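You operate a simulated robot arm through the tools that you are given. There is no shell and no other tool.

Carry out the task below with a simulated robot arm. There is one attempt and no reset: what you move stays moved.

TASK
Clamp the rail and push the black chain drive and grey end plug into its ends.
Fine: shut both clamps.

The check looks at the end state, three seconds after you hand in, the way a careful person would. Anything else that was tipped, shoved, dropped, spilled or broken makes it a failure.

THE ROBOT
A 6-joint arm with a two-finger gripper, fixed in place. Base frame: the origin is at the foot of the arm, x ahead of it, y to its left, z up; the work surface is at about z = 0.88. Units: m, rad, N and s.
Its first joint turns from -2.897 to 2.897 rad. Payload 2.54 kg.
Tool frame: the origin (TCP) lies between the finger pads and is the grasp point; the fingertips stand 0.03 m ahead of it; z points along the fingers, y is the line along which they close. The gripper opens to 0.116 m. The gripper's body begins 0.095 m behind the TCP.
Orientation is that of the tool frame in the base frame, as a unit quaternion [x, y, z, w]. With the fingers straight down and closing along the base's y, the tool's x points along the base's -x, its y along +y and its z along -z.

THE INTERFACE
- The arm moves only by the tool step_arm. Its argument "increments" is a list of rows, each an object of numbers (a shift or turn left out is 0, a gripper value left out holds the last): "dx", "dy", "dz": the shift along the tool's x, y, z in m; "ax", "ay", "az": the turn, a rotation vector about the tool's x, y, z in rad; "hand": the finger opening in m, from 0 to 0.116. In form: [{"dx": .., "dy": .., "dz": .., "ax": .., "ay": .., "az": .., "hand": ..}, ...]. A call has 1 to 20 rows; each row is the pose to reach, as a shift and turn from the pose commanded when the call began, along the tool's axes at that moment. Rows are played at 5 a second. More than 0.05 m and 0.15 rad between two rows, or a gripper value outside its range, and nothing of the call is played. A pose out of reach is approached as far as the arm can. The call stops where the force on the tool passes 40 N (or 10 N more than at its start, if that is more) or the arm is blocked; 0.2 s more then pass. Each finger travels about 0.072 m/s and halts on what it meets, pressing with about 34 N; the grip force reading is that of the motor and also rises with nothing between the fingers. The clock runs only during rows and for 0.2 s after the last one: add rows that repeat a pose to give the fingers time. It gives the time, the measured TCP pose, the force on the tool (base axes), the opening and the grip force at its end, in the units of the frame above (readings bear some noise), with the torque about the TCP (base axes, N m) and any sound that the robot's microphone picked up.
- Cameras (640 x 400 px; columns grow to the right, rows downward): "scene" is fixed at [0.0485, 0.5025, 1.6261]; the picture's right is [-0.28, -0.96, 0.00], its down [-0.80, 0.24, -0.55] and it looks along [0.53, -0.16, -0.83] (base axes); focal length 309 px, centre (320, 200). "wrist" rides on the gripper at [0.069, -0.015, -0.122] in the tool frame; the picture's right is [0.21, 0.98, 0.00], its down [-0.83, 0.18, -0.53] and it looks along [-0.52, 0.12, 0.85] (tool axes); focal length 251 px, centre (320, 200). There is no depth. A picture from a camera that has moved, and an enlarged one, comes with that camera's place and axes in the base frame and with its lens.
- capture(camera): a new picture of that camera. It takes no simulated time.
- enlarge(camera, box): a new picture of the part [left, top, right, bottom] of that camera's present view, enlarged. It takes no simulated time.
- sign_off(): hands the job in; it is judged then, once.

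Nothing tells you positions but the pictures and the camera data. Unless the task says otherwise, let go and move clear before handing in.

The tools are called after "Request:" as a command line: name --argument value ..., lists and objects as JSON in quotes. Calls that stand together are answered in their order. step_arm: Moves the arm, as the interface text tells. Its arguments: {"type":"object","properties":{"increments":{"type":"array","items":{"type":"object","properties":{"dx":{"type":"number"},"dy":{"type":"number"},"dz":{"type":"number"},"ax":{"type":"number"},"ay":{"type":"number"},"az":{"type":"number"},"hand":{"type":"number"}}}}},"required":["increments"]} The other tools are called the same way: capture (camera) takes a picture; enlarge (camera, box) takes an enlarged picture of a part of a camera's view; sign_off () hands the job in.

At the start:

```text
time: 0.0
eef_pos: [0.3356, 0.3374, 1.2769]
tool_rot: [0.0, 1.0, 0.0, 0.0]
wrist_force: [-0.1, 0.3, -0.1]
wrist_torque: [-0.02, 0.0, 0.04]
opening: 0.1156
gripper_force: 0.0
```

scene: 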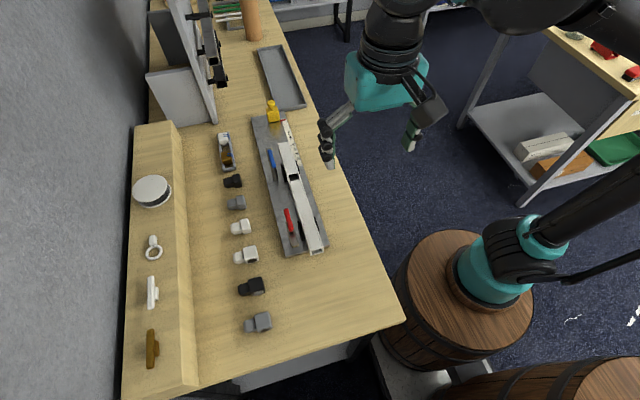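
wrist: 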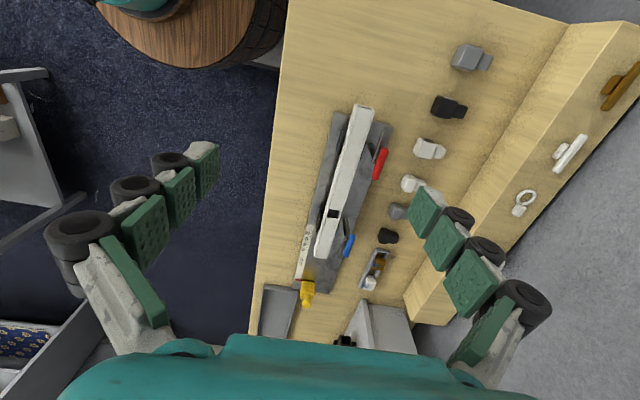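

I see a workbench with a grey board carrying a white rail, a red and a blue clamp lever, and a row of plugs beside it. I'll look closer before moving.

Request:
enlarge --camera "scene" --box '[200, 90, 360, 190]'

Request:
enlarge --camera "scene" --box '[200, 170, 360, 270]'

Request:
enlarge --camera "scene" --box '[120, 240, 280, 340]'

Request:
enlarge --camera "wrist" --box '[280, 90, 440, 190]'

Request:
enlarge --camera "wrist" --box '[280, 190, 440, 290]'

Request:
enlarge --camera "wrist" --box '[380, 20, 540, 120]'

```text
4.00 times, centred on (280, 140) of scene
camera zoom: at [0.0485, 0.5025, 1.6261], right [-0.28, -0.96, 0.0], down [-0.8, 0.24, -0.55], along [0.53, -0.16, -0.83], focal length 1235 px, centre (480, 440)
```

zoom: 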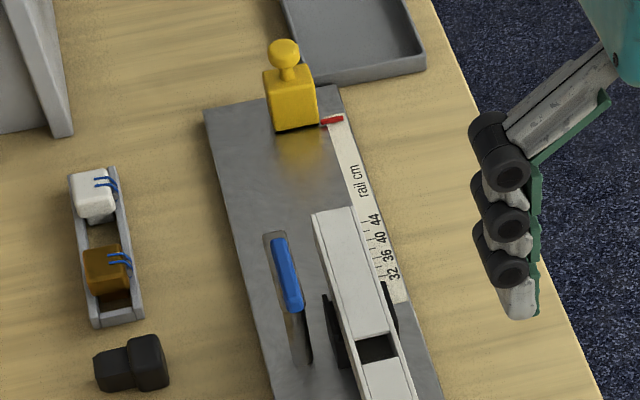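

```text
4.00 times, centred on (280, 220) of scene
camera zoom: at [0.0485, 0.5025, 1.6261], right [-0.28, -0.96, 0.0], down [-0.8, 0.24, -0.55], along [0.53, -0.16, -0.83], focal length 1235 px, centre (480, 120)
```

zoom: 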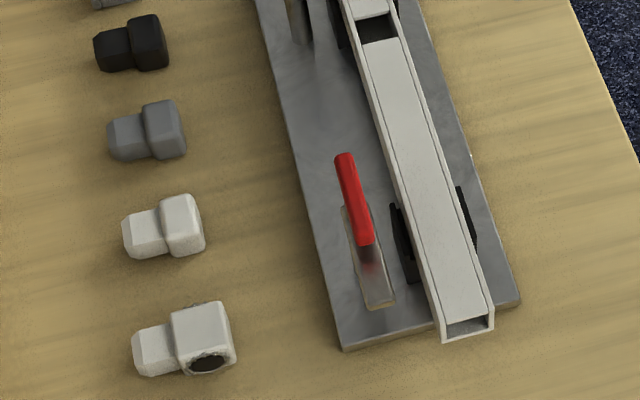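

```text
4.00 times, centred on (200, 290) of scene
camera zoom: at [0.0485, 0.5025, 1.6261], right [-0.28, -0.96, 0.0], down [-0.8, 0.24, -0.55], along [0.53, -0.16, -0.83], focal length 1235 px, centre (800, -160)
```

zoom: 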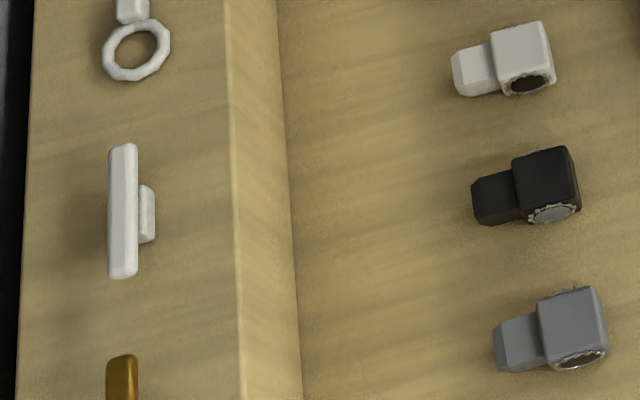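

```text
4.00 times, centred on (360, 140) of wrist
camera zoom: at [0.2653, 0.322, 1.3996], right [-0.22, 0.98, 0.0], down [0.83, 0.18, 0.53], along [0.52, 0.12, -0.85], focal length 1006 px, centre (160, 440)
```

zoom: 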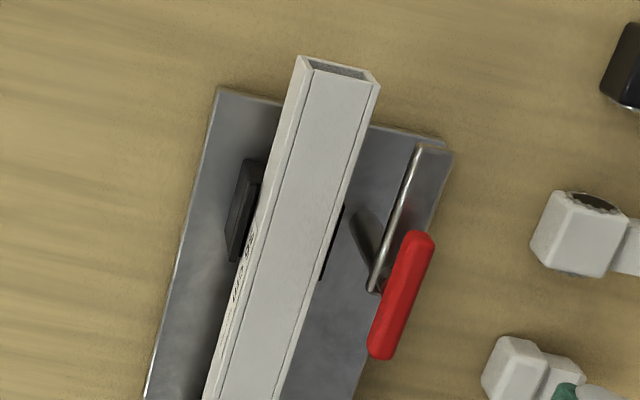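

```text
4.00 times, centred on (360, 240) of wrist
camera zoom: at [0.2653, 0.322, 1.3996], right [-0.22, 0.98, 0.0], down [0.83, 0.18, 0.53], along [0.52, 0.12, -0.85], focal length 1006 px, centre (160, 40)
```

zoom: 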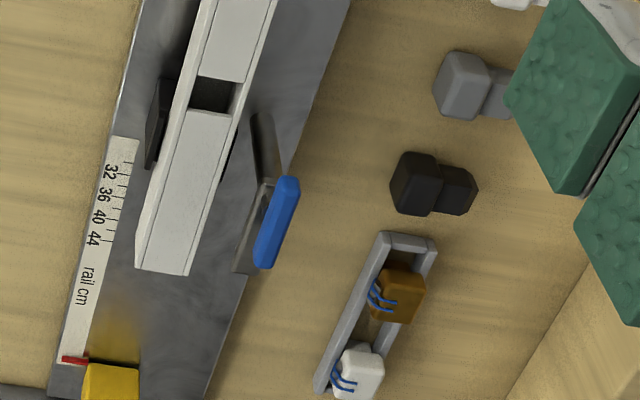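

```text
4.00 times, centred on (460, 70) of wrist
camera zoom: at [0.2653, 0.322, 1.3996], right [-0.22, 0.98, 0.0], down [0.83, 0.18, 0.53], along [0.52, 0.12, -0.85], focal length 1006 px, centre (-240, 720)
```

zoom: 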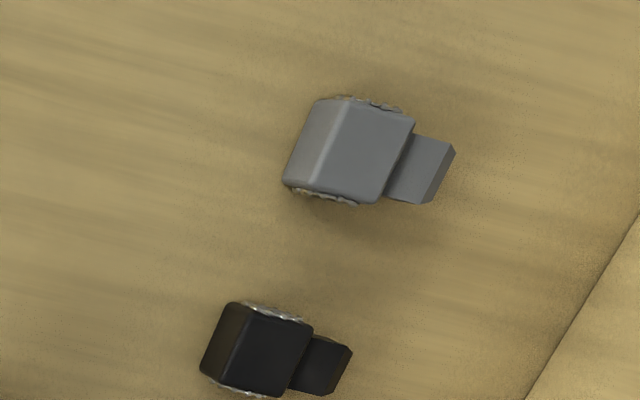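

The rail lies along x at about y≈0.41, from x≈0.36 to 0.75, with the red clamp at the near end and the blue one at the far end. The black toothed piece is at about (0.32, 0.59) and the small grey plug at about (0.57, 0.59). Next I'll bring the wrist camera closer for better measurements.

Request:
step_arm --increments '[{"dx": 0.007, "dy": 0.0165, "dz": 0.035}, {"dx": 0.014, "dy": 0.033, "dz": 0.07}, {"dx": 0.021, "dy": 0.05, "dz": 0.105}, {"dx": 0.028, "dy": 0.066, "dz": 0.14}, {"dx": 0.0356, "dy": 0.0826, "dz": 0.1769}]'

Request:
capture --camera "wrist"

Request:
capture --camera "scene"

```text
time: 1.2
eef_pos: [0.2993, 0.4182, 1.101]
tool_rot: [0.0, 1.0, 0.0, 0.0]
wrist_force: [-0.2, -0.5, -0.1]
wrist_torque: [0.02, -0.05, -0.01]
opening: 0.1156
gripper_force: 0.0
```

```text
taken
camera wrist: at [0.2285, 0.4036, 1.2226], right [-0.22, 0.98, 0.0], down [0.83, 0.18, 0.53], along [0.52, 0.12, -0.85], focal length 251 px, centre (320, 200)
```

wrist: 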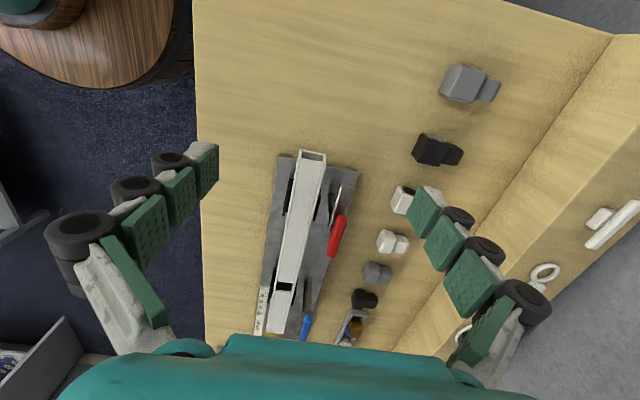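

```text
taken
```

scene: 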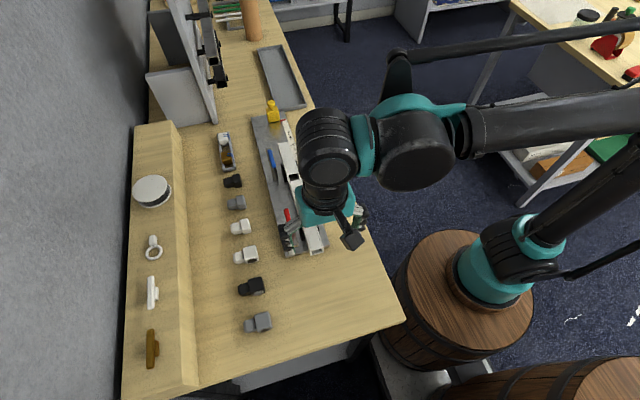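

The wrist camera now overlooks the rail; picture right is +y and picture down is +x. I'll enlarge the details of the rail ends, clamps and plugs.

Request:
enlarge --camera "wrist" --box '[260, 140, 380, 215]'

Request:
enlarge --camera "wrist" --box '[250, 200, 370, 275]'

Request:
enlarge --camera "wrist" --box '[250, 265, 370, 340]'

Request:
enlarge --camera "wrist" --box '[400, 120, 480, 170]'

Request:
enlarge --camera "wrist" --box '[340, 225, 420, 275]'

```text
5.33 times, centred on (320, 178) of wrist
camera zoom: at [0.2285, 0.4036, 1.2226], right [-0.22, 0.98, 0.0], down [0.83, 0.18, 0.53], along [0.52, 0.12, -0.85], focal length 1341 px, centre (320, 320)
```

zoom: 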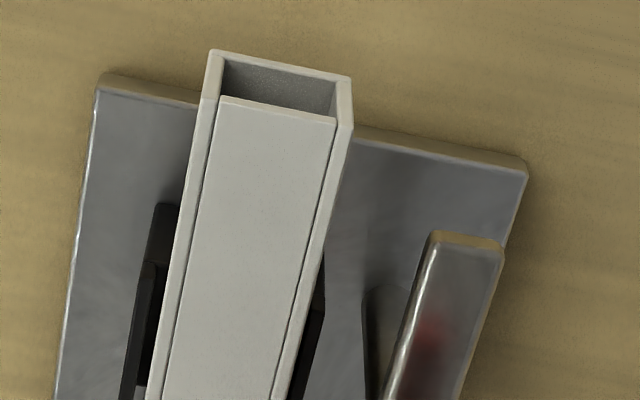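

```text
5.33 times, centred on (310, 238) of wrist
camera zoom: at [0.2285, 0.4036, 1.2226], right [-0.22, 0.98, 0.0], down [0.83, 0.18, 0.53], along [0.52, 0.12, -0.85], focal length 1341 px, centre (373, 0)
```

zoom: 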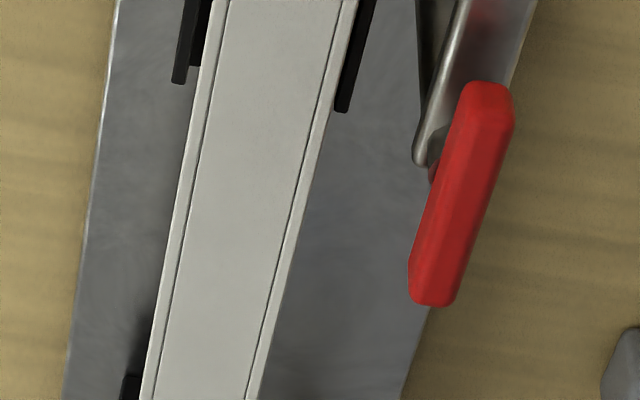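

```text
5.33 times, centred on (310, 302) of wrist
camera zoom: at [0.2285, 0.4036, 1.2226], right [-0.22, 0.98, 0.0], down [0.83, 0.18, 0.53], along [0.52, 0.12, -0.85], focal length 1341 px, centre (373, -347)
```

zoom: 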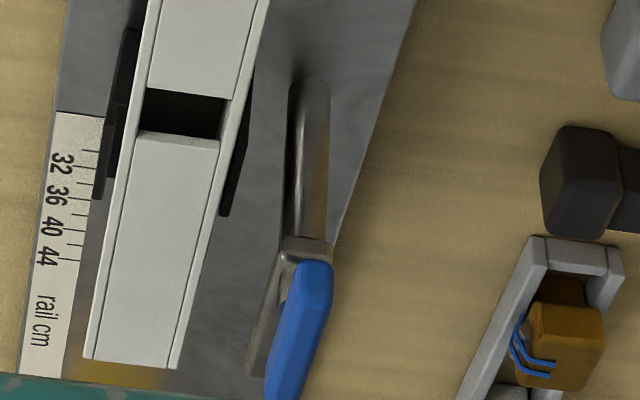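

```text
8.00 times, centred on (440, 145) of wrist
camera zoom: at [0.2285, 0.4036, 1.2226], right [-0.22, 0.98, 0.0], down [0.83, 0.18, 0.53], along [0.52, 0.12, -0.85], focal length 2012 px, centre (-640, 640)
```

zoom: 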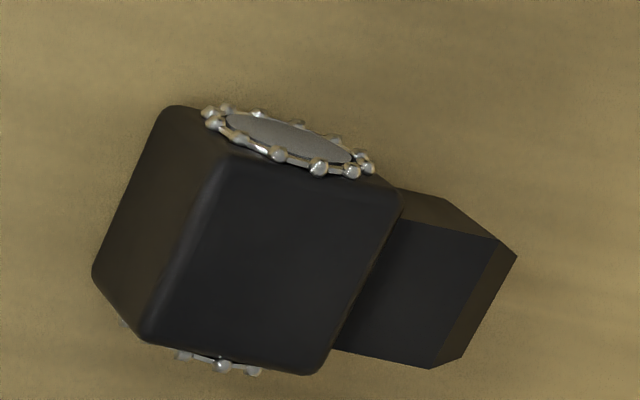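

```text
8.00 times, centred on (380, 250) of wrist
camera zoom: at [0.2285, 0.4036, 1.2226], right [-0.22, 0.98, 0.0], down [0.83, 0.18, 0.53], along [0.52, 0.12, -0.85], focal length 2012 px, centre (-160, -200)
```

zoom: 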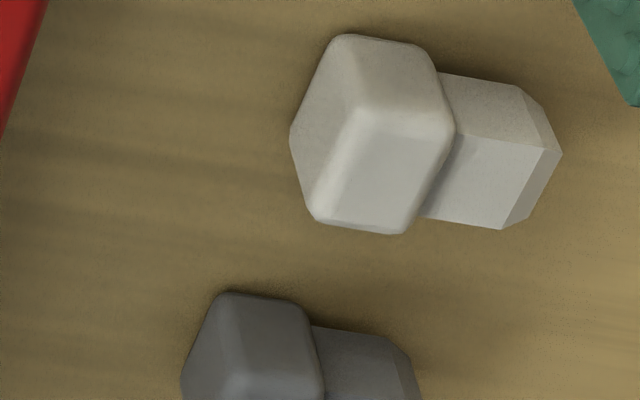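

The red handle triangulates to about (0.40–0.46, 0.469, 0.97–0.98), well above the board. To understand the clamp mechanism I'll turn the wrist for a side view from the +y side.

Request:
step_arm --increments '[{"dx": -0.009, "dy": 0.018, "az": 0.1428}, {"dx": -0.018, "dy": 0.036, "az": 0.2856}, {"dx": -0.027, "dy": 0.055, "az": 0.4284}, {"dx": -0.036, "dy": 0.073, "az": 0.5712}, {"dx": -0.045, "dy": 0.091, "az": 0.714}, {"dx": -0.055, "dy": 0.109, "az": 0.8568}, {"dx": -0.064, "dy": 0.127, "az": 0.9996}, {"dx": -0.073, "dy": 0.145, "az": 1.1424}, {"dx": -0.082, "dy": 0.164, "az": 1.2852}, {"dx": -0.091, "dy": 0.182, "az": 1.428}, {"dx": -0.1, "dy": 0.2, "az": 1.5708}]'

Request:
step_arm --increments '[{"ay": -0.14}, {"ay": -0.28}, {"ay": -0.42}, {"ay": -0.56, "dz": 0.015}, {"ay": -0.6, "dz": 0.03}]'

Request:
capture --camera "wrist"

Request:
capture --camera "scene"

```text
time: 3.6
eef_pos: [0.3996, 0.6191, 1.1021]
tool_rot: [0.708, 0.706, 0.001, -0.001]
wrist_force: [0.1, 0.5, -0.2]
wrist_torque: [0.05, 0.0, 0.0]
opening: 0.116
gripper_force: 0.1
```

```text
time: 4.8
eef_pos: [0.4084, 0.6185, 1.0783]
tool_rot: [0.685, 0.691, -0.153, 0.172]
wrist_force: [0.2, 0.5, 0.1]
wrist_torque: [-0.04, 0.02, -0.01]
opening: 0.1164
gripper_force: 0.2
out of reach, approached as far as the arm can: row 4, 5
```

```text
taken
camera wrist: at [0.3894, 0.734, 1.1562], right [0.98, 0.21, -0.07], down [0.17, -0.5, 0.85], along [0.14, -0.84, -0.52], focal length 251 px, centre (320, 200)
```

wrist: 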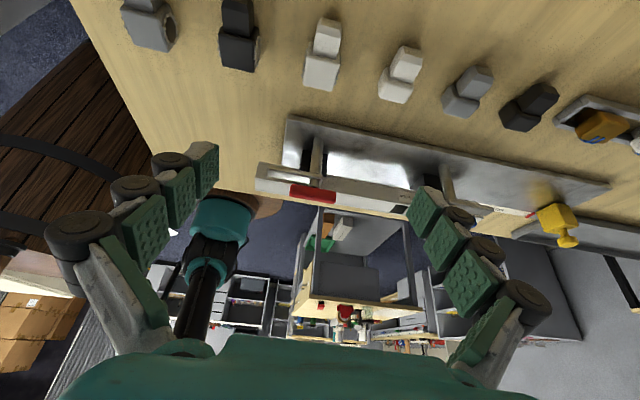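

```text
taken
```

scene: 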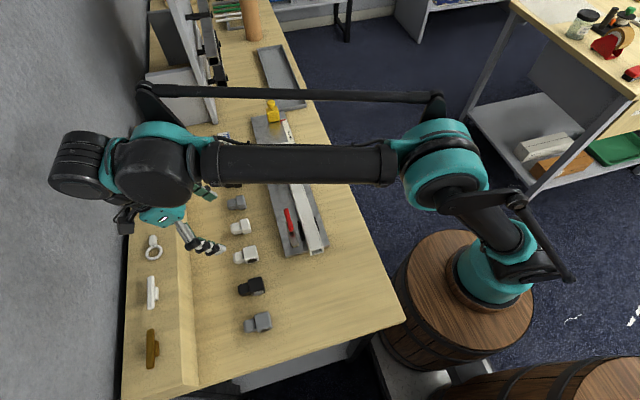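

Request:
enlarge --camera "wrist" --box '[240, 110, 400, 210]'

Request:
enlarge --camera "wrist" --box '[370, 130, 530, 230]'

Request:
enlarge --camera "wrist" --box '[520, 130, 620, 255]'

Request:
enlarge --camera "wrist" --box '[200, 0, 300, 80]'

Request:
enlarge --camera "wrist" --box '[430, 50, 530, 130]'

```text
4.00 times, centred on (320, 160) of wrist
camera zoom: at [0.3894, 0.734, 1.1562], right [0.98, 0.21, -0.07], down [0.17, -0.5, 0.85], along [0.14, -0.84, -0.52], focal length 1006 px, centre (320, 360)
```

zoom: 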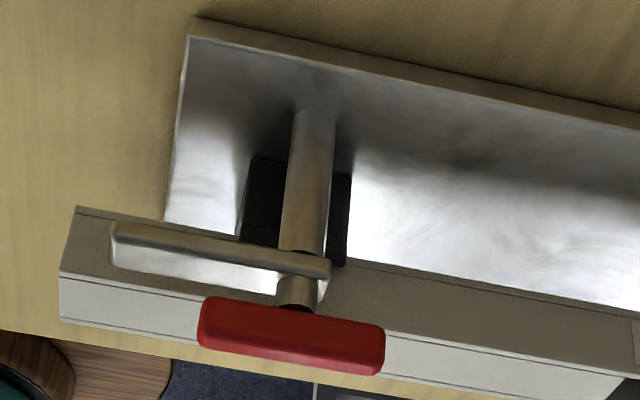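

```text
4.00 times, centred on (450, 180) of wrist
camera zoom: at [0.3894, 0.734, 1.1562], right [0.98, 0.21, -0.07], down [0.17, -0.5, 0.85], along [0.14, -0.84, -0.52], focal length 1006 px, centre (-200, 280)
```

zoom: 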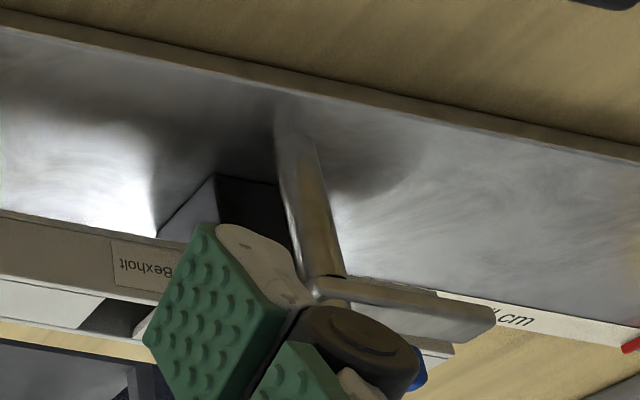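

```text
3.20 times, centred on (570, 192) of wrist
camera zoom: at [0.3894, 0.734, 1.1562], right [0.98, 0.21, -0.07], down [0.17, -0.5, 0.85], along [0.14, -0.84, -0.52], focal length 805 px, centre (-480, 224)
```

zoom: 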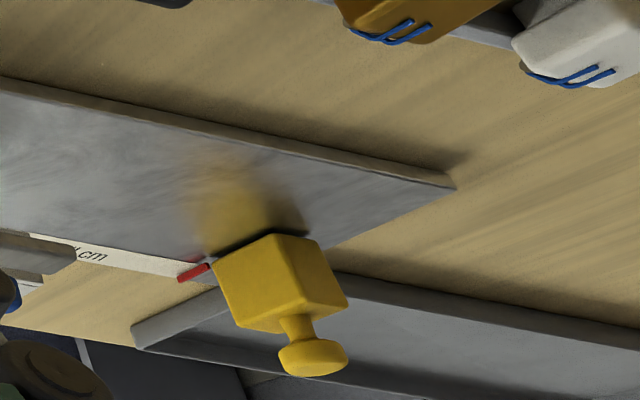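

```text
5.00 times, centred on (250, 40) of wrist
camera zoom: at [0.3894, 0.734, 1.1562], right [0.98, 0.21, -0.07], down [0.17, -0.5, 0.85], along [0.14, -0.84, -0.52], focal length 1257 px, centre (670, 1000)
```

zoom: 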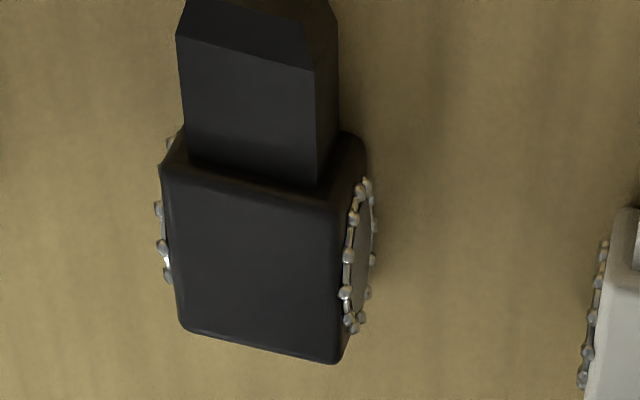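

```text
5.00 times, centred on (480, 90) of wrist
camera zoom: at [0.3894, 0.734, 1.1562], right [0.98, 0.21, -0.07], down [0.17, -0.5, 0.85], along [0.14, -0.84, -0.52], focal length 1257 px, centre (-480, 750)
```

zoom: 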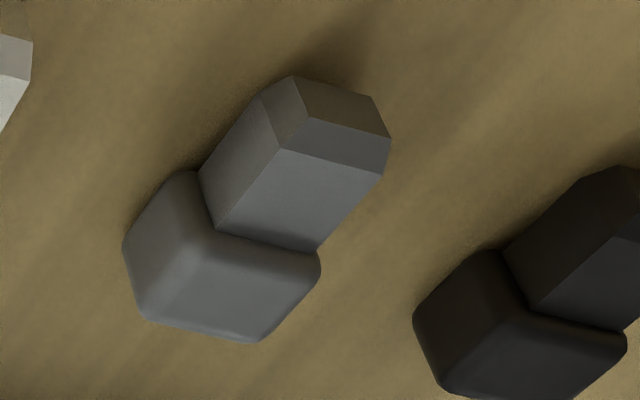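

The clamps look like posts with a steel arm and a coloured handle on top. I'll enlarge the scene view for cross-checks of heights.

Request:
enlarge --camera "scene" --box '[270, 195, 334, 235]'

Request:
enlarge --camera "scene" --box '[278, 220, 342, 260]'

Request:
enlarge --camera "scene" --box '[250, 135, 314, 175]'

Request:
enlarge --camera "scene" --box '[245, 95, 309, 135]'

```text
10.00 times, centred on (302, 215) of scene
camera zoom: at [0.0485, 0.5025, 1.6261], right [-0.28, -0.96, 0.0], down [-0.8, 0.24, -0.55], along [0.53, -0.16, -0.83], focal length 3088 px, centre (500, 50)
```

zoom: 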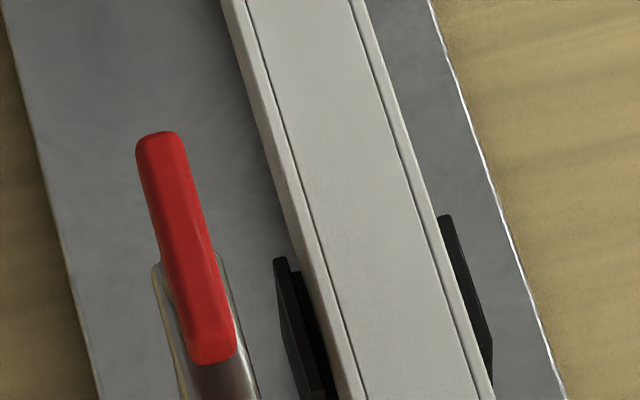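

```text
10.00 times, centred on (310, 240) of scene
camera zoom: at [0.0485, 0.5025, 1.6261], right [-0.28, -0.96, 0.0], down [-0.8, 0.24, -0.55], along [0.53, -0.16, -0.83], focal length 3088 px, centre (420, -200)
```

zoom: 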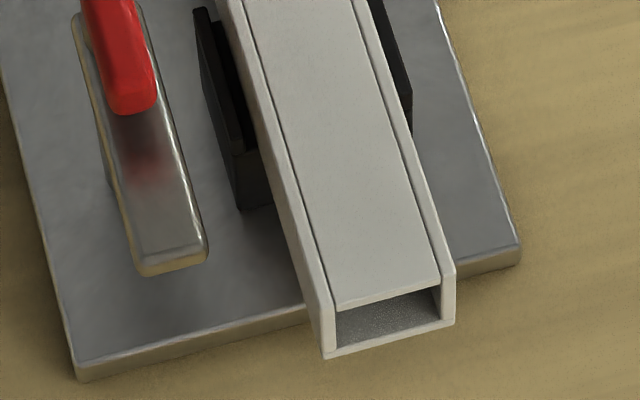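

```text
10.00 times, centred on (282, 155) of scene
camera zoom: at [0.0485, 0.5025, 1.6261], right [-0.28, -0.96, 0.0], down [-0.8, 0.24, -0.55], along [0.53, -0.16, -0.83], focal length 3088 px, centre (700, 650)
```

zoom: 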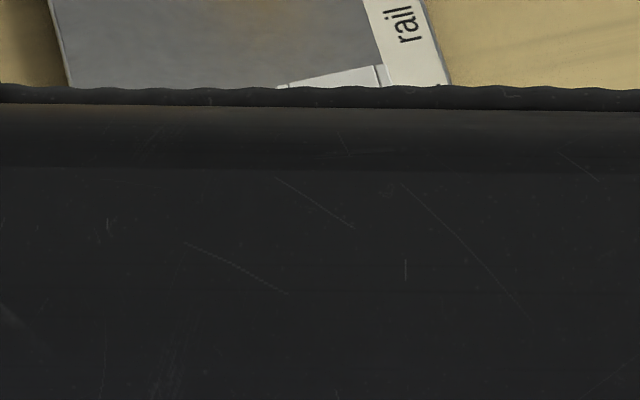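

```text
10.00 times, centred on (277, 115) of scene
camera zoom: at [0.0485, 0.5025, 1.6261], right [-0.28, -0.96, 0.0], down [-0.8, 0.24, -0.55], along [0.53, -0.16, -0.83], focal length 3088 px, centre (750, 1050)
```

zoom: 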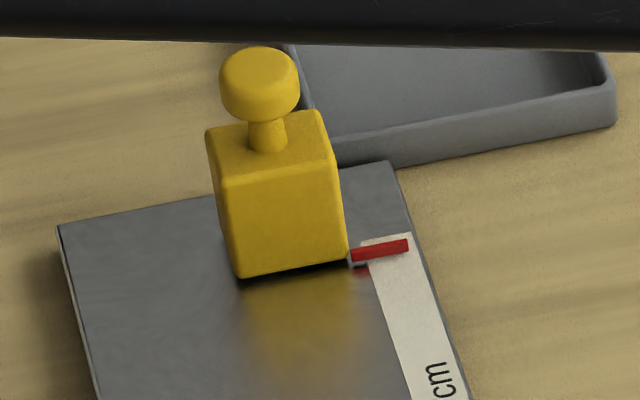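

Each clamp is a vertical post with a T-handle on top and a swing arm (red one at about (0.43, 0.469), arm now pointing −x). Turning the arm over the rail, toward −y, should shut it. I'll level the tool again first.

Request:
step_arm --increments '[{"ay": 0.14}, {"ay": 0.28}, {"ay": 0.42}, {"ay": 0.56}, {"ay": 0.6}]'

```text
time: 6.0
eef_pos: [0.4084, 0.6178, 1.0767]
tool_rot: [0.7, 0.711, 0.056, -0.042]
wrist_force: [-0.1, 0.3, 0.1]
wrist_torque: [-0.04, -0.02, 0.0]
opening: 0.1159
gripper_force: 0.1
```

The tool is slightly tilted; I'll correct the orientation, then swing back to the straight pose and hover behind the red clamp for a precise view.

Request:
step_arm --increments '[{"ax": 0.0198, "ay": -0.1386, "az": 0.0156}]'

Request:
step_arm --increments '[{"az": -0.1428, "dx": -0.014, "dy": -0.004}, {"az": -0.2856, "dx": -0.028, "dy": -0.008}, {"az": -0.4284, "dx": -0.042, "dy": -0.012}, {"az": -0.5712, "dx": -0.056, "dy": -0.016}, {"az": -0.714, "dx": -0.07, "dy": -0.02}, {"az": -0.8568, "dx": -0.084, "dy": -0.024}, {"az": -0.9996, "dx": -0.098, "dy": -0.028}, {"az": -1.1424, "dx": -0.112, "dy": -0.032}, {"az": -1.2852, "dx": -0.126, "dy": -0.036}, {"az": -1.428, "dx": -0.14, "dy": -0.042}, {"az": -1.5708, "dx": -0.155, "dy": -0.048}]'

Request:
capture --camera "wrist"

```text
time: 6.4
eef_pos: [0.4091, 0.6171, 1.0782]
tool_rot: [0.707, 0.707, 0.0, 0.0]
wrist_force: [0.4, -0.8, 0.6]
wrist_torque: [0.07, -0.04, 0.06]
opening: 0.1162
gripper_force: 0.0
```

```text
time: 8.8
eef_pos: [0.3581, 0.4613, 1.0774]
tool_rot: [-0.002, 1.0, 0.0, 0.001]
wrist_force: [1.2, 0.8, 0.1]
wrist_torque: [-0.05, 0.01, 0.0]
opening: 0.1161
gripper_force: 0.1
```

```text
taken
camera wrist: at [0.2889, 0.4465, 1.1995], right [-0.22, 0.98, 0.0], down [0.82, 0.18, 0.54], along [0.52, 0.12, -0.84], focal length 251 px, centre (320, 200)
```

wrist: 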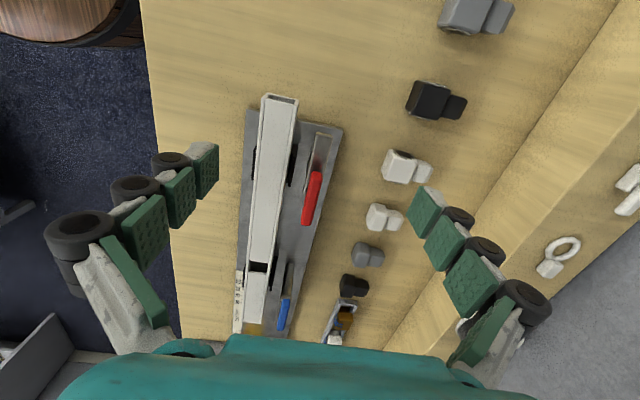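

Request:
enlarge --camera "wrist" --box '[264, 120, 360, 180]'

Request:
enlarge --camera "wrist" --box '[264, 170, 360, 230]'

Request:
enlarge --camera "wrist" --box '[234, 250, 330, 310]'

Request:
enlarge --camera "wrist" --box '[224, 285, 320, 345]'

```text
6.67 times, centred on (312, 150) of wrist
camera zoom: at [0.2889, 0.4465, 1.1995], right [-0.22, 0.98, 0.0], down [0.82, 0.18, 0.54], along [0.52, 0.12, -0.84], focal length 1676 px, centre (373, 533)
```

zoom: 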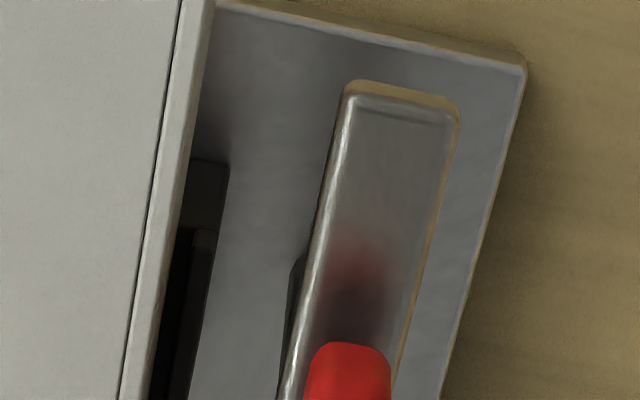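

```text
6.67 times, centred on (312, 200) of wrist
camera zoom: at [0.2889, 0.4465, 1.1995], right [-0.22, 0.98, 0.0], down [0.82, 0.18, 0.54], along [0.52, 0.12, -0.84], focal length 1676 px, centre (373, 200)
```

zoom: 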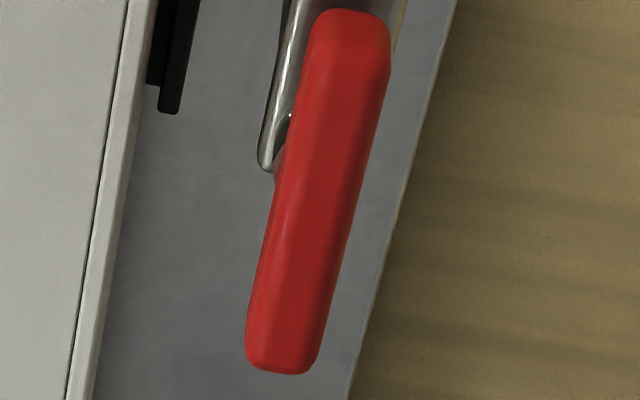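

```text
6.67 times, centred on (282, 280) of wrist
camera zoom: at [0.2889, 0.4465, 1.1995], right [-0.22, 0.98, 0.0], down [0.82, 0.18, 0.54], along [0.52, 0.12, -0.84], focal length 1676 px, centre (573, -333)
```

zoom: 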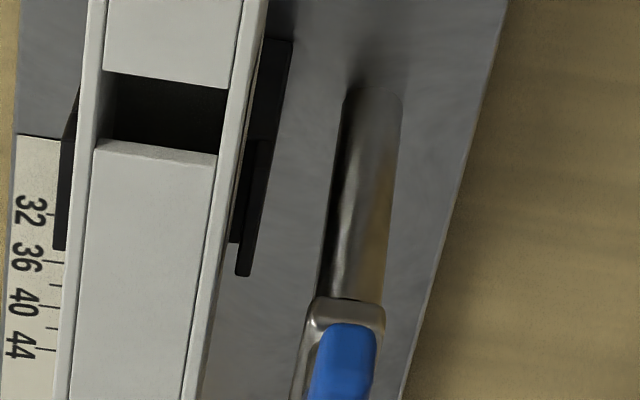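

```text
6.67 times, centred on (272, 315) of wrist
camera zoom: at [0.2889, 0.4465, 1.1995], right [-0.22, 0.98, 0.0], down [0.82, 0.18, 0.54], along [0.52, 0.12, -0.84], focal length 1676 px, centre (640, -567)
```

zoom: 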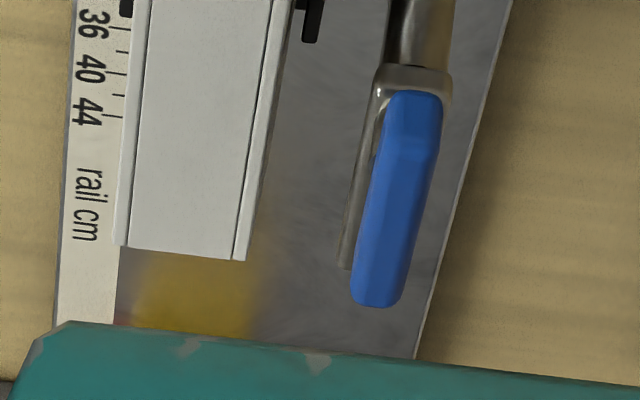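

Both handles appear to be T-bars centred on their posts: red at about (0.43, 0.469), blue at about (0.63, 0.468), top around z≈0.985, with the swing arm at z≈0.957. I'll hover over the red handle with a narrower opening and check alignment.

Request:
step_arm --increments '[{"dx": -0.018, "dy": 0.002, "hand": 0.05}, {"dx": -0.036, "dy": 0.004}, {"dx": -0.054, "dy": 0.006, "dz": 0.01}, {"dx": -0.071, "dy": 0.0077, "dz": 0.0274}, {"dx": -0.071, "dy": 0.0077, "dz": 0.0274}, {"dx": -0.071, "dy": 0.0077, "dz": 0.0274}]'

Request:
capture --camera "wrist"

Request:
enlarge --camera "scene" --box '[240, 170, 368, 250]'

```text
time: 10.2
eef_pos: [0.4304, 0.4699, 1.0487]
tool_rot: [0.0, 1.0, 0.0, 0.001]
wrist_force: [0.0, -0.2, 0.4]
wrist_torque: [-0.02, -0.01, 0.01]
opening: 0.0498
gripper_force: 0.1
```

```text
taken
camera wrist: at [0.3608, 0.4548, 1.1711], right [-0.21, 0.98, 0.0], down [0.82, 0.18, 0.54], along [0.52, 0.11, -0.84], focal length 251 px, centre (320, 200)
```

wrist: 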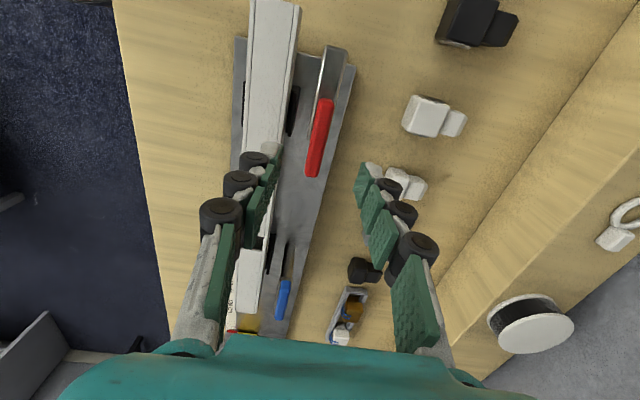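

```text
5.00 times, centred on (304, 210) of scene
camera zoom: at [0.0485, 0.5025, 1.6261], right [-0.28, -0.96, 0.0], down [-0.8, 0.24, -0.55], along [0.53, -0.16, -0.83], focal length 1544 px, centre (400, 150)
```

zoom: 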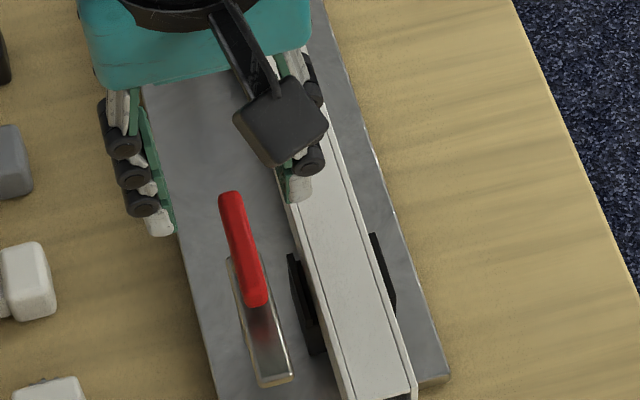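

The TCP vertical projects to about (320,145) in the wrist picture, right on the handle. I'll enlarge for the fine x offset.

Request:
enlarge --camera "wrist" --box '[272, 90, 368, 150]'

Request:
enlarge --camera "wrist" --box '[272, 130, 368, 190]'

Request:
enlarge --camera "wrist" --box '[272, 40, 368, 100]'

```text
6.67 times, centred on (320, 120) of wrist
camera zoom: at [0.3608, 0.4548, 1.1711], right [-0.21, 0.98, 0.0], down [0.82, 0.18, 0.54], along [0.52, 0.11, -0.84], focal length 1676 px, centre (320, 733)
```

zoom: 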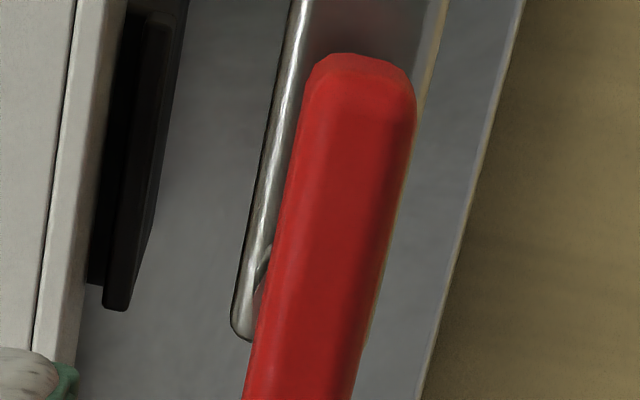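

```text
6.67 times, centred on (320, 160) of wrist
camera zoom: at [0.3608, 0.4548, 1.1711], right [-0.21, 0.98, 0.0], down [0.82, 0.18, 0.54], along [0.52, 0.11, -0.84], focal length 1676 px, centre (320, 467)
```

zoom: 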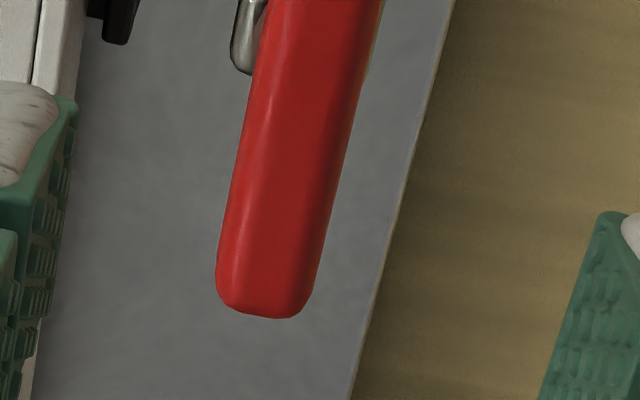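

```text
6.67 times, centred on (320, 70) of wrist
camera zoom: at [0.3608, 0.4548, 1.1711], right [-0.21, 0.98, 0.0], down [0.82, 0.18, 0.54], along [0.52, 0.11, -0.84], focal length 1676 px, centre (320, 1067)
```

zoom: 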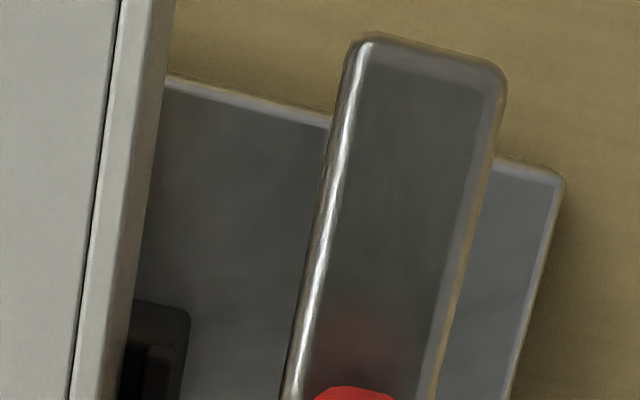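

The red post axis works out at about (0.428, 0.4683). I'll centre on it, descend so the fingertips stay just above the arm, and close on the handle.

Request:
step_arm --increments '[{"dx": 0.002, "dy": -0.0015, "dz": 0.02}, {"dx": 0.002, "dy": -0.0015, "dz": 0.04}, {"dx": 0.002, "dy": -0.0015, "dz": 0.0525}, {"dx": 0.002, "dy": -0.0015, "dz": 0.0525}]'

Request:
capture --camera "wrist"

Request:
enlarge --camera "scene" --box '[240, 170, 368, 250]'

```text
time: 11.2
eef_pos: [0.429, 0.4681, 0.9981]
tool_rot: [0.0, 1.0, 0.0, 0.001]
wrist_force: [0.2, 0.7, -0.2]
wrist_torque: [0.01, 0.0, -0.04]
opening: 0.0499
gripper_force: 0.0
```

```text
taken
camera wrist: at [0.3593, 0.4533, 1.1196], right [-0.21, 0.98, 0.0], down [0.82, 0.18, 0.54], along [0.52, 0.11, -0.84], focal length 251 px, centre (320, 200)
```

wrist: 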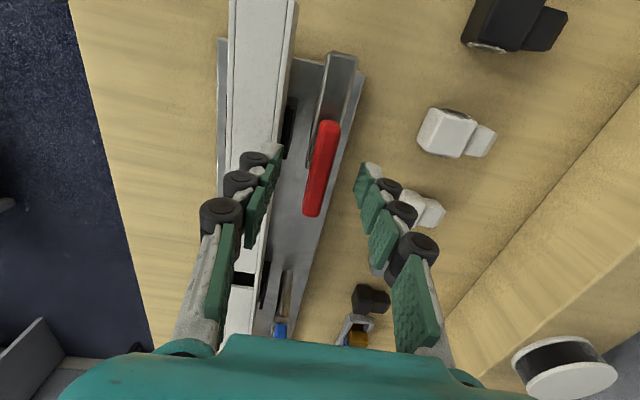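

```text
5.00 times, centred on (304, 210) of scene
camera zoom: at [0.0485, 0.5025, 1.6261], right [-0.28, -0.96, 0.0], down [-0.8, 0.24, -0.55], along [0.53, -0.16, -0.83], focal length 1544 px, centre (400, 150)
```

zoom: 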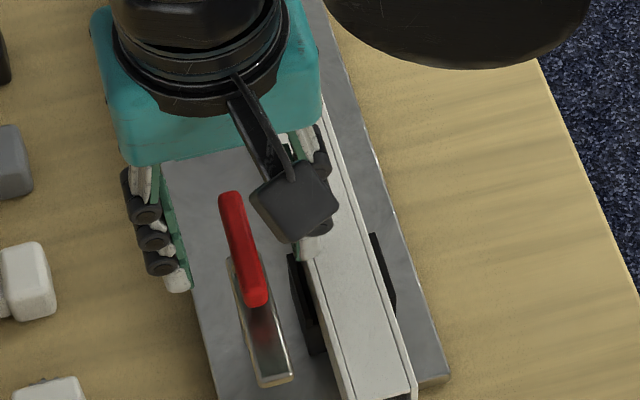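

Request:
enlarge --camera "wrist" --box '[272, 110, 368, 170]'

Request:
enlarge --camera "wrist" --box '[272, 165, 368, 225]'

```text
6.67 times, centred on (320, 140) of wrist
camera zoom: at [0.3593, 0.4533, 1.1196], right [-0.21, 0.98, 0.0], down [0.82, 0.18, 0.54], along [0.52, 0.11, -0.84], focal length 1676 px, centre (320, 600)
```

zoom: 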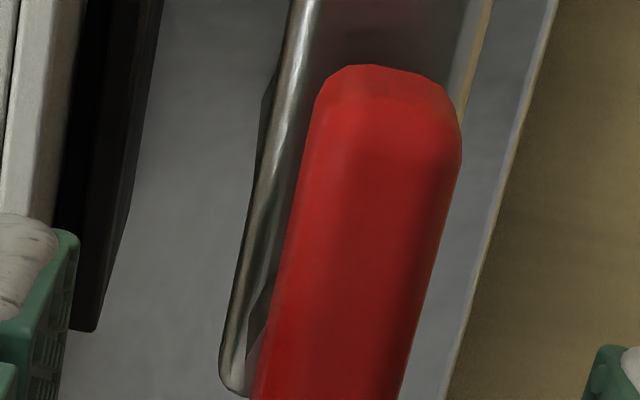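

```text
6.67 times, centred on (320, 195) of wrist
camera zoom: at [0.3593, 0.4533, 1.1196], right [-0.21, 0.98, 0.0], down [0.82, 0.18, 0.54], along [0.52, 0.11, -0.84], focal length 1676 px, centre (320, 233)
```

zoom: 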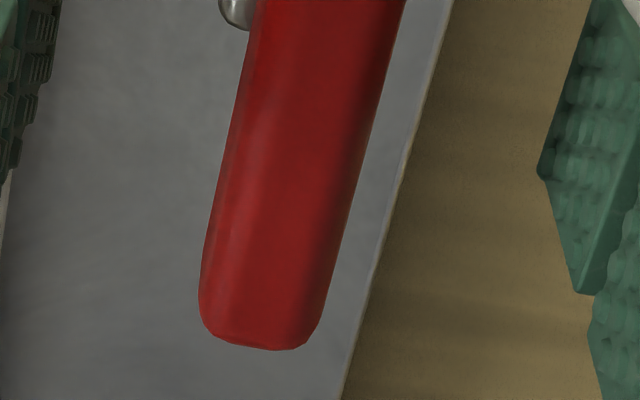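

The fingers straddle the handle evenly; the handle spans about z 0.976–0.990. I'll raise 3 mm to stay off the arm and close.

Request:
step_arm --increments '[{"dz": -0.003}, {"dz": -0.003, "hand": 0.0}, {"dz": -0.003}, {"dz": -0.003}, {"dz": -0.003}]'

Request:
capture --camera "wrist"

```text
time: 12.4
eef_pos: [0.4289, 0.4673, 1.0]
tool_rot: [0.0, 1.0, -0.001, 0.001]
wrist_force: [-4.5, -21.3, -16.1]
wrist_torque: [-0.42, -0.01, 0.11]
opening: 0.0115
gripper_force: 37.5
```

```text
taken
camera wrist: at [0.359, 0.4524, 1.1222], right [-0.21, 0.98, 0.0], down [0.82, 0.18, 0.54], along [0.52, 0.11, -0.84], focal length 251 px, centre (320, 200)
```

wrist: 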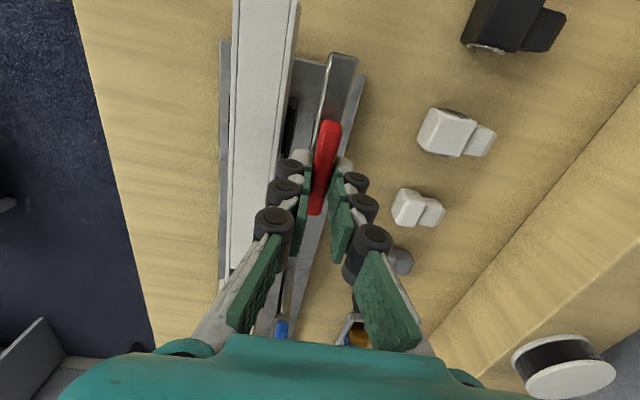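

Gripped; there's about 21 N sideways, so the post is slightly to −y. I'll relieve that by small shifts.

Request:
step_arm --increments '[{"dy": -0.001, "dz": 0.001}, {"dy": -0.0015, "dz": 0.0015}]'

```text
time: 13.0
eef_pos: [0.4286, 0.4662, 0.9994]
tool_rot: [0.0, 1.0, 0.001, 0.001]
wrist_force: [0.0, -14.5, 22.8]
wrist_torque: [-0.34, 0.75, 0.03]
opening: 0.0112
gripper_force: 37.9
```

Request:
step_arm --increments '[{"dy": -0.001, "dz": -0.0008}, {"dy": -0.002, "dz": -0.0009}]'

```text
time: 13.6
eef_pos: [0.4285, 0.4662, 1.0008]
tool_rot: [-0.001, 1.0, 0.001, 0.001]
wrist_force: [-1.8, 9.3, 4.4]
wrist_torque: [0.22, -0.27, -0.01]
opening: 0.011
gripper_force: 38.4
```

Request:
step_arm --increments '[{"dy": 0.0008, "az": 0.0}, {"dy": 0.0008, "az": -0.08}, {"dy": 0.0008, "az": -0.16}, {"dy": 0.0008, "az": -0.24}]'

Request:
capture --camera "wrist"

```text
time: 14.6
eef_pos: [0.4286, 0.4679, 1.0012]
tool_rot: [-0.121, 0.993, 0.0, 0.001]
wrist_force: [-1.7, 27.9, 16.6]
wrist_torque: [0.47, 0.59, -0.11]
opening: 0.011
gripper_force: 38.3
```

```text
taken
camera wrist: at [0.3643, 0.4368, 1.1221], right [-0.44, 0.9, 0.0], down [0.76, 0.37, 0.54], along [0.48, 0.24, -0.84], focal length 251 px, centre (320, 200)
```

wrist: 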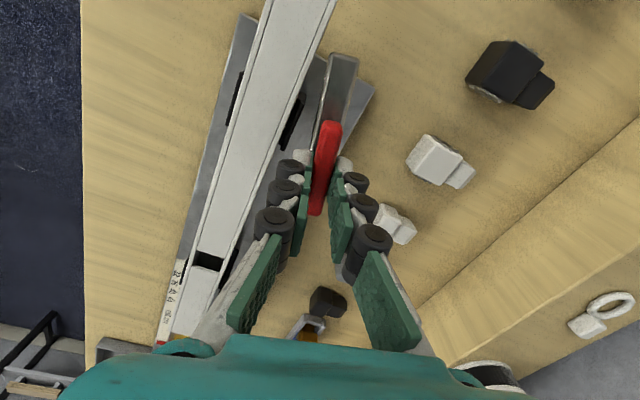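

The handle and arm turn with the tool, so this is the right direction. I'll relieve the sideways load, which hints the true axis is a few mm toward −x.

Request:
step_arm --increments '[{"dx": -0.0003, "dy": 0.001, "dz": -0.0005}, {"dx": -0.0005, "dy": 0.002, "dz": -0.0006}]'

```text
time: 15.2
eef_pos: [0.429, 0.4674, 1.0004]
tool_rot: [-0.12, 0.993, -0.001, 0.001]
wrist_force: [-9.6, 11.9, -5.4]
wrist_torque: [0.41, -0.44, -0.04]
opening: 0.0112
gripper_force: 38.6
```

Request:
step_arm --increments '[{"dy": 0.001, "az": -0.07}, {"dy": 0.0015, "az": -0.14}, {"dy": 0.002, "az": -0.21}]'

```text
time: 16.0
eef_pos: [0.4273, 0.469, 0.9994]
tool_rot: [-0.224, 0.975, -0.002, 0.001]
wrist_force: [-13.5, -19.0, -25.5]
wrist_torque: [-0.39, 0.38, 0.04]
opening: 0.0111
gripper_force: 38.6
```

Request:
step_arm --increments '[{"dx": 0.001, "dy": -0.0007, "dz": 0.0006}, {"dx": 0.001, "dy": -0.0007, "dz": 0.0006, "az": -0.07}, {"dx": 0.001, "dy": -0.0007, "dz": 0.0006, "az": -0.14}, {"dx": 0.001, "dy": -0.0007, "dz": 0.0006, "az": -0.2}]'

```text
time: 17.0
eef_pos: [0.4284, 0.4701, 1.0001]
tool_rot: [-0.319, 0.948, 0.0, 0.002]
wrist_force: [0.3, -8.1, 8.3]
wrist_torque: [-0.01, -0.18, 0.02]
opening: 0.0113
gripper_force: 38.8
```

Forces are small now, at about 37° of turn. Continuing.

Request:
step_arm --increments '[{"az": -0.07}, {"az": -0.14}, {"az": -0.21}, {"az": -0.28}]'

Request:
capture --camera "scene"

```text
time: 18.0
eef_pos: [0.4265, 0.4701, 1.0017]
tool_rot: [-0.449, 0.893, 0.0, 0.002]
wrist_force: [0.8, 17.0, 21.6]
wrist_torque: [0.88, -0.32, -0.05]
opening: 0.0111
gripper_force: 38.1
```

```text
taken
```

scene: 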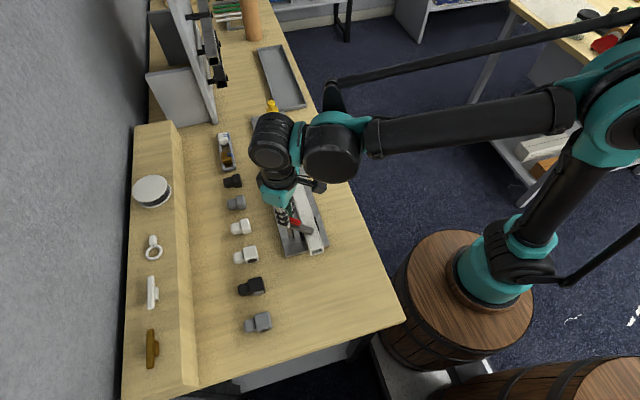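

Request:
enlarge --camera "scene" --box '[256, 190, 352, 250]'

Request:
step_arm --increments '[{"dx": -0.0008, "dy": 0.0006, "dz": -0.0007}, {"dx": -0.0008, "dy": 0.0006, "dz": -0.0007, "az": -0.07}, {"dx": -0.0008, "dy": 0.0006, "dz": -0.0007, "az": -0.14}, {"dx": -0.0008, "dy": 0.0006, "dz": -0.0007, "az": -0.21}]'

```text
6.67 times, centred on (304, 220) of scene
camera zoom: at [0.0485, 0.5025, 1.6261], right [-0.28, -0.96, 0.0], down [-0.8, 0.24, -0.55], along [0.53, -0.16, -0.83], focal length 2059 px, centre (427, 67)
```

zoom: 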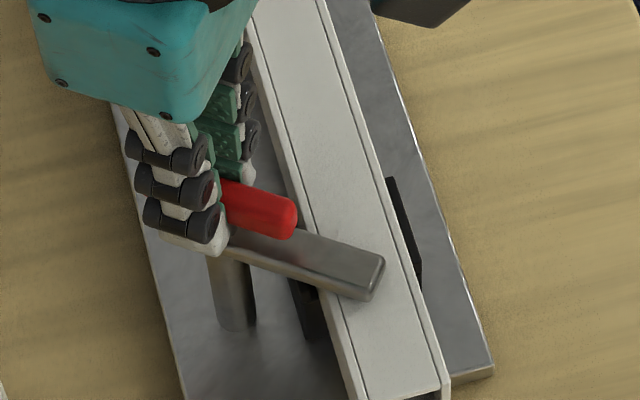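

```text
time: 19.0
eef_pos: [0.426, 0.4703, 1.0004]
tool_rot: [-0.54, 0.842, -0.001, 0.0]
wrist_force: [-10.6, 17.1, 21.3]
wrist_torque: [0.85, 0.07, -0.08]
opening: 0.0114
gripper_force: 38.4
```

The arm is swinging over the rail as expected, now at about 65°. Continuing to 90° while relieving the load.

Request:
step_arm --increments '[{"dx": -0.0007, "dy": 0.001, "dz": -0.0008}, {"dx": -0.0007, "dy": 0.001, "dz": -0.0008, "az": -0.07}, {"dx": -0.0007, "dy": 0.001, "dz": -0.0008, "az": -0.14}, {"dx": -0.0007, "dy": 0.001, "dz": -0.0008, "az": -0.21}]'

```text
time: 20.0
eef_pos: [0.426, 0.4708, 1.0015]
tool_rot: [-0.625, 0.78, -0.001, 0.001]
wrist_force: [-19.0, 0.2, -14.7]
wrist_torque: [0.2, -0.5, 0.31]
opening: 0.0101
gripper_force: 37.9
```

Request:
step_arm --increments '[{"dx": 0.0002, "dy": 0.0011, "dz": 0.0004}, {"dx": 0.0002, "dy": 0.0011, "dz": 0.0004, "az": -0.05}, {"dx": 0.0002, "dy": 0.0011, "dz": 0.0004, "az": -0.1}]'

Request:
enlarge --camera "scene" --box '[256, 190, 352, 250]'

Request:
capture --camera "wrist"

```text
time: 20.8
eef_pos: [0.4255, 0.4705, 1.0015]
tool_rot: [-0.663, 0.748, 0.0, 0.001]
wrist_force: [-27.0, -6.6, -13.3]
wrist_torque: [-0.18, 0.61, -0.08]
opening: 0.0109
gripper_force: 37.9
```

```text
6.67 times, centred on (304, 220) of scene
camera zoom: at [0.0485, 0.5025, 1.6261], right [-0.28, -0.96, 0.0], down [-0.8, 0.24, -0.55], along [0.53, -0.16, -0.83], focal length 2059 px, centre (427, 67)
```

zoom: 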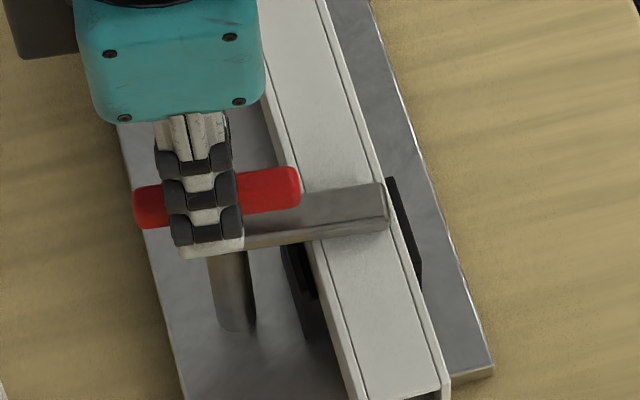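

```text
taken
camera wrist: at [0.4311, 0.4014, 1.1231], right [-1.0, -0.1, 0.0], down [-0.08, 0.84, 0.53], along [-0.05, 0.53, -0.85], focal length 251 px, centre (320, 200)
```

wrist: 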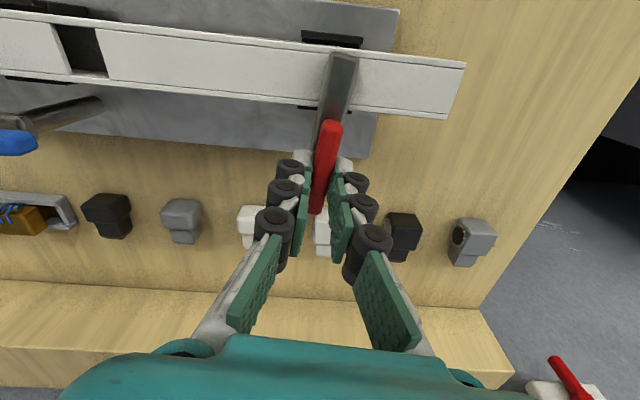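

About 83° now; continuing to the end of travel.

Request:
step_arm --increments '[{"dx": 0.0004, "dy": 0.0015, "dz": 0.0003}, {"dx": 0.0004, "dy": 0.0018, "dz": 0.0003, "az": -0.06}, {"dx": 0.0004, "dy": 0.002, "dz": 0.0003, "az": -0.12}]'

```text
time: 21.6
eef_pos: [0.4248, 0.4721, 1.0004]
tool_rot: [-0.707, 0.708, -0.002, 0.001]
wrist_force: [-6.7, -3.3, 8.5]
wrist_torque: [-0.27, 0.12, -0.09]
opening: 0.0113
gripper_force: 38.6
```

At 90° with low torque. I'll test a little further for a stop.

Request:
step_arm --increments '[{"az": -0.05}, {"az": -0.1}]'

```text
time: 22.2
eef_pos: [0.4244, 0.4715, 1.0006]
tool_rot: [0.741, -0.671, 0.001, -0.001]
wrist_force: [2.0, 2.6, 21.3]
wrist_torque: [0.16, -0.1, -1.06]
opening: 0.0128
gripper_force: 39.0
```

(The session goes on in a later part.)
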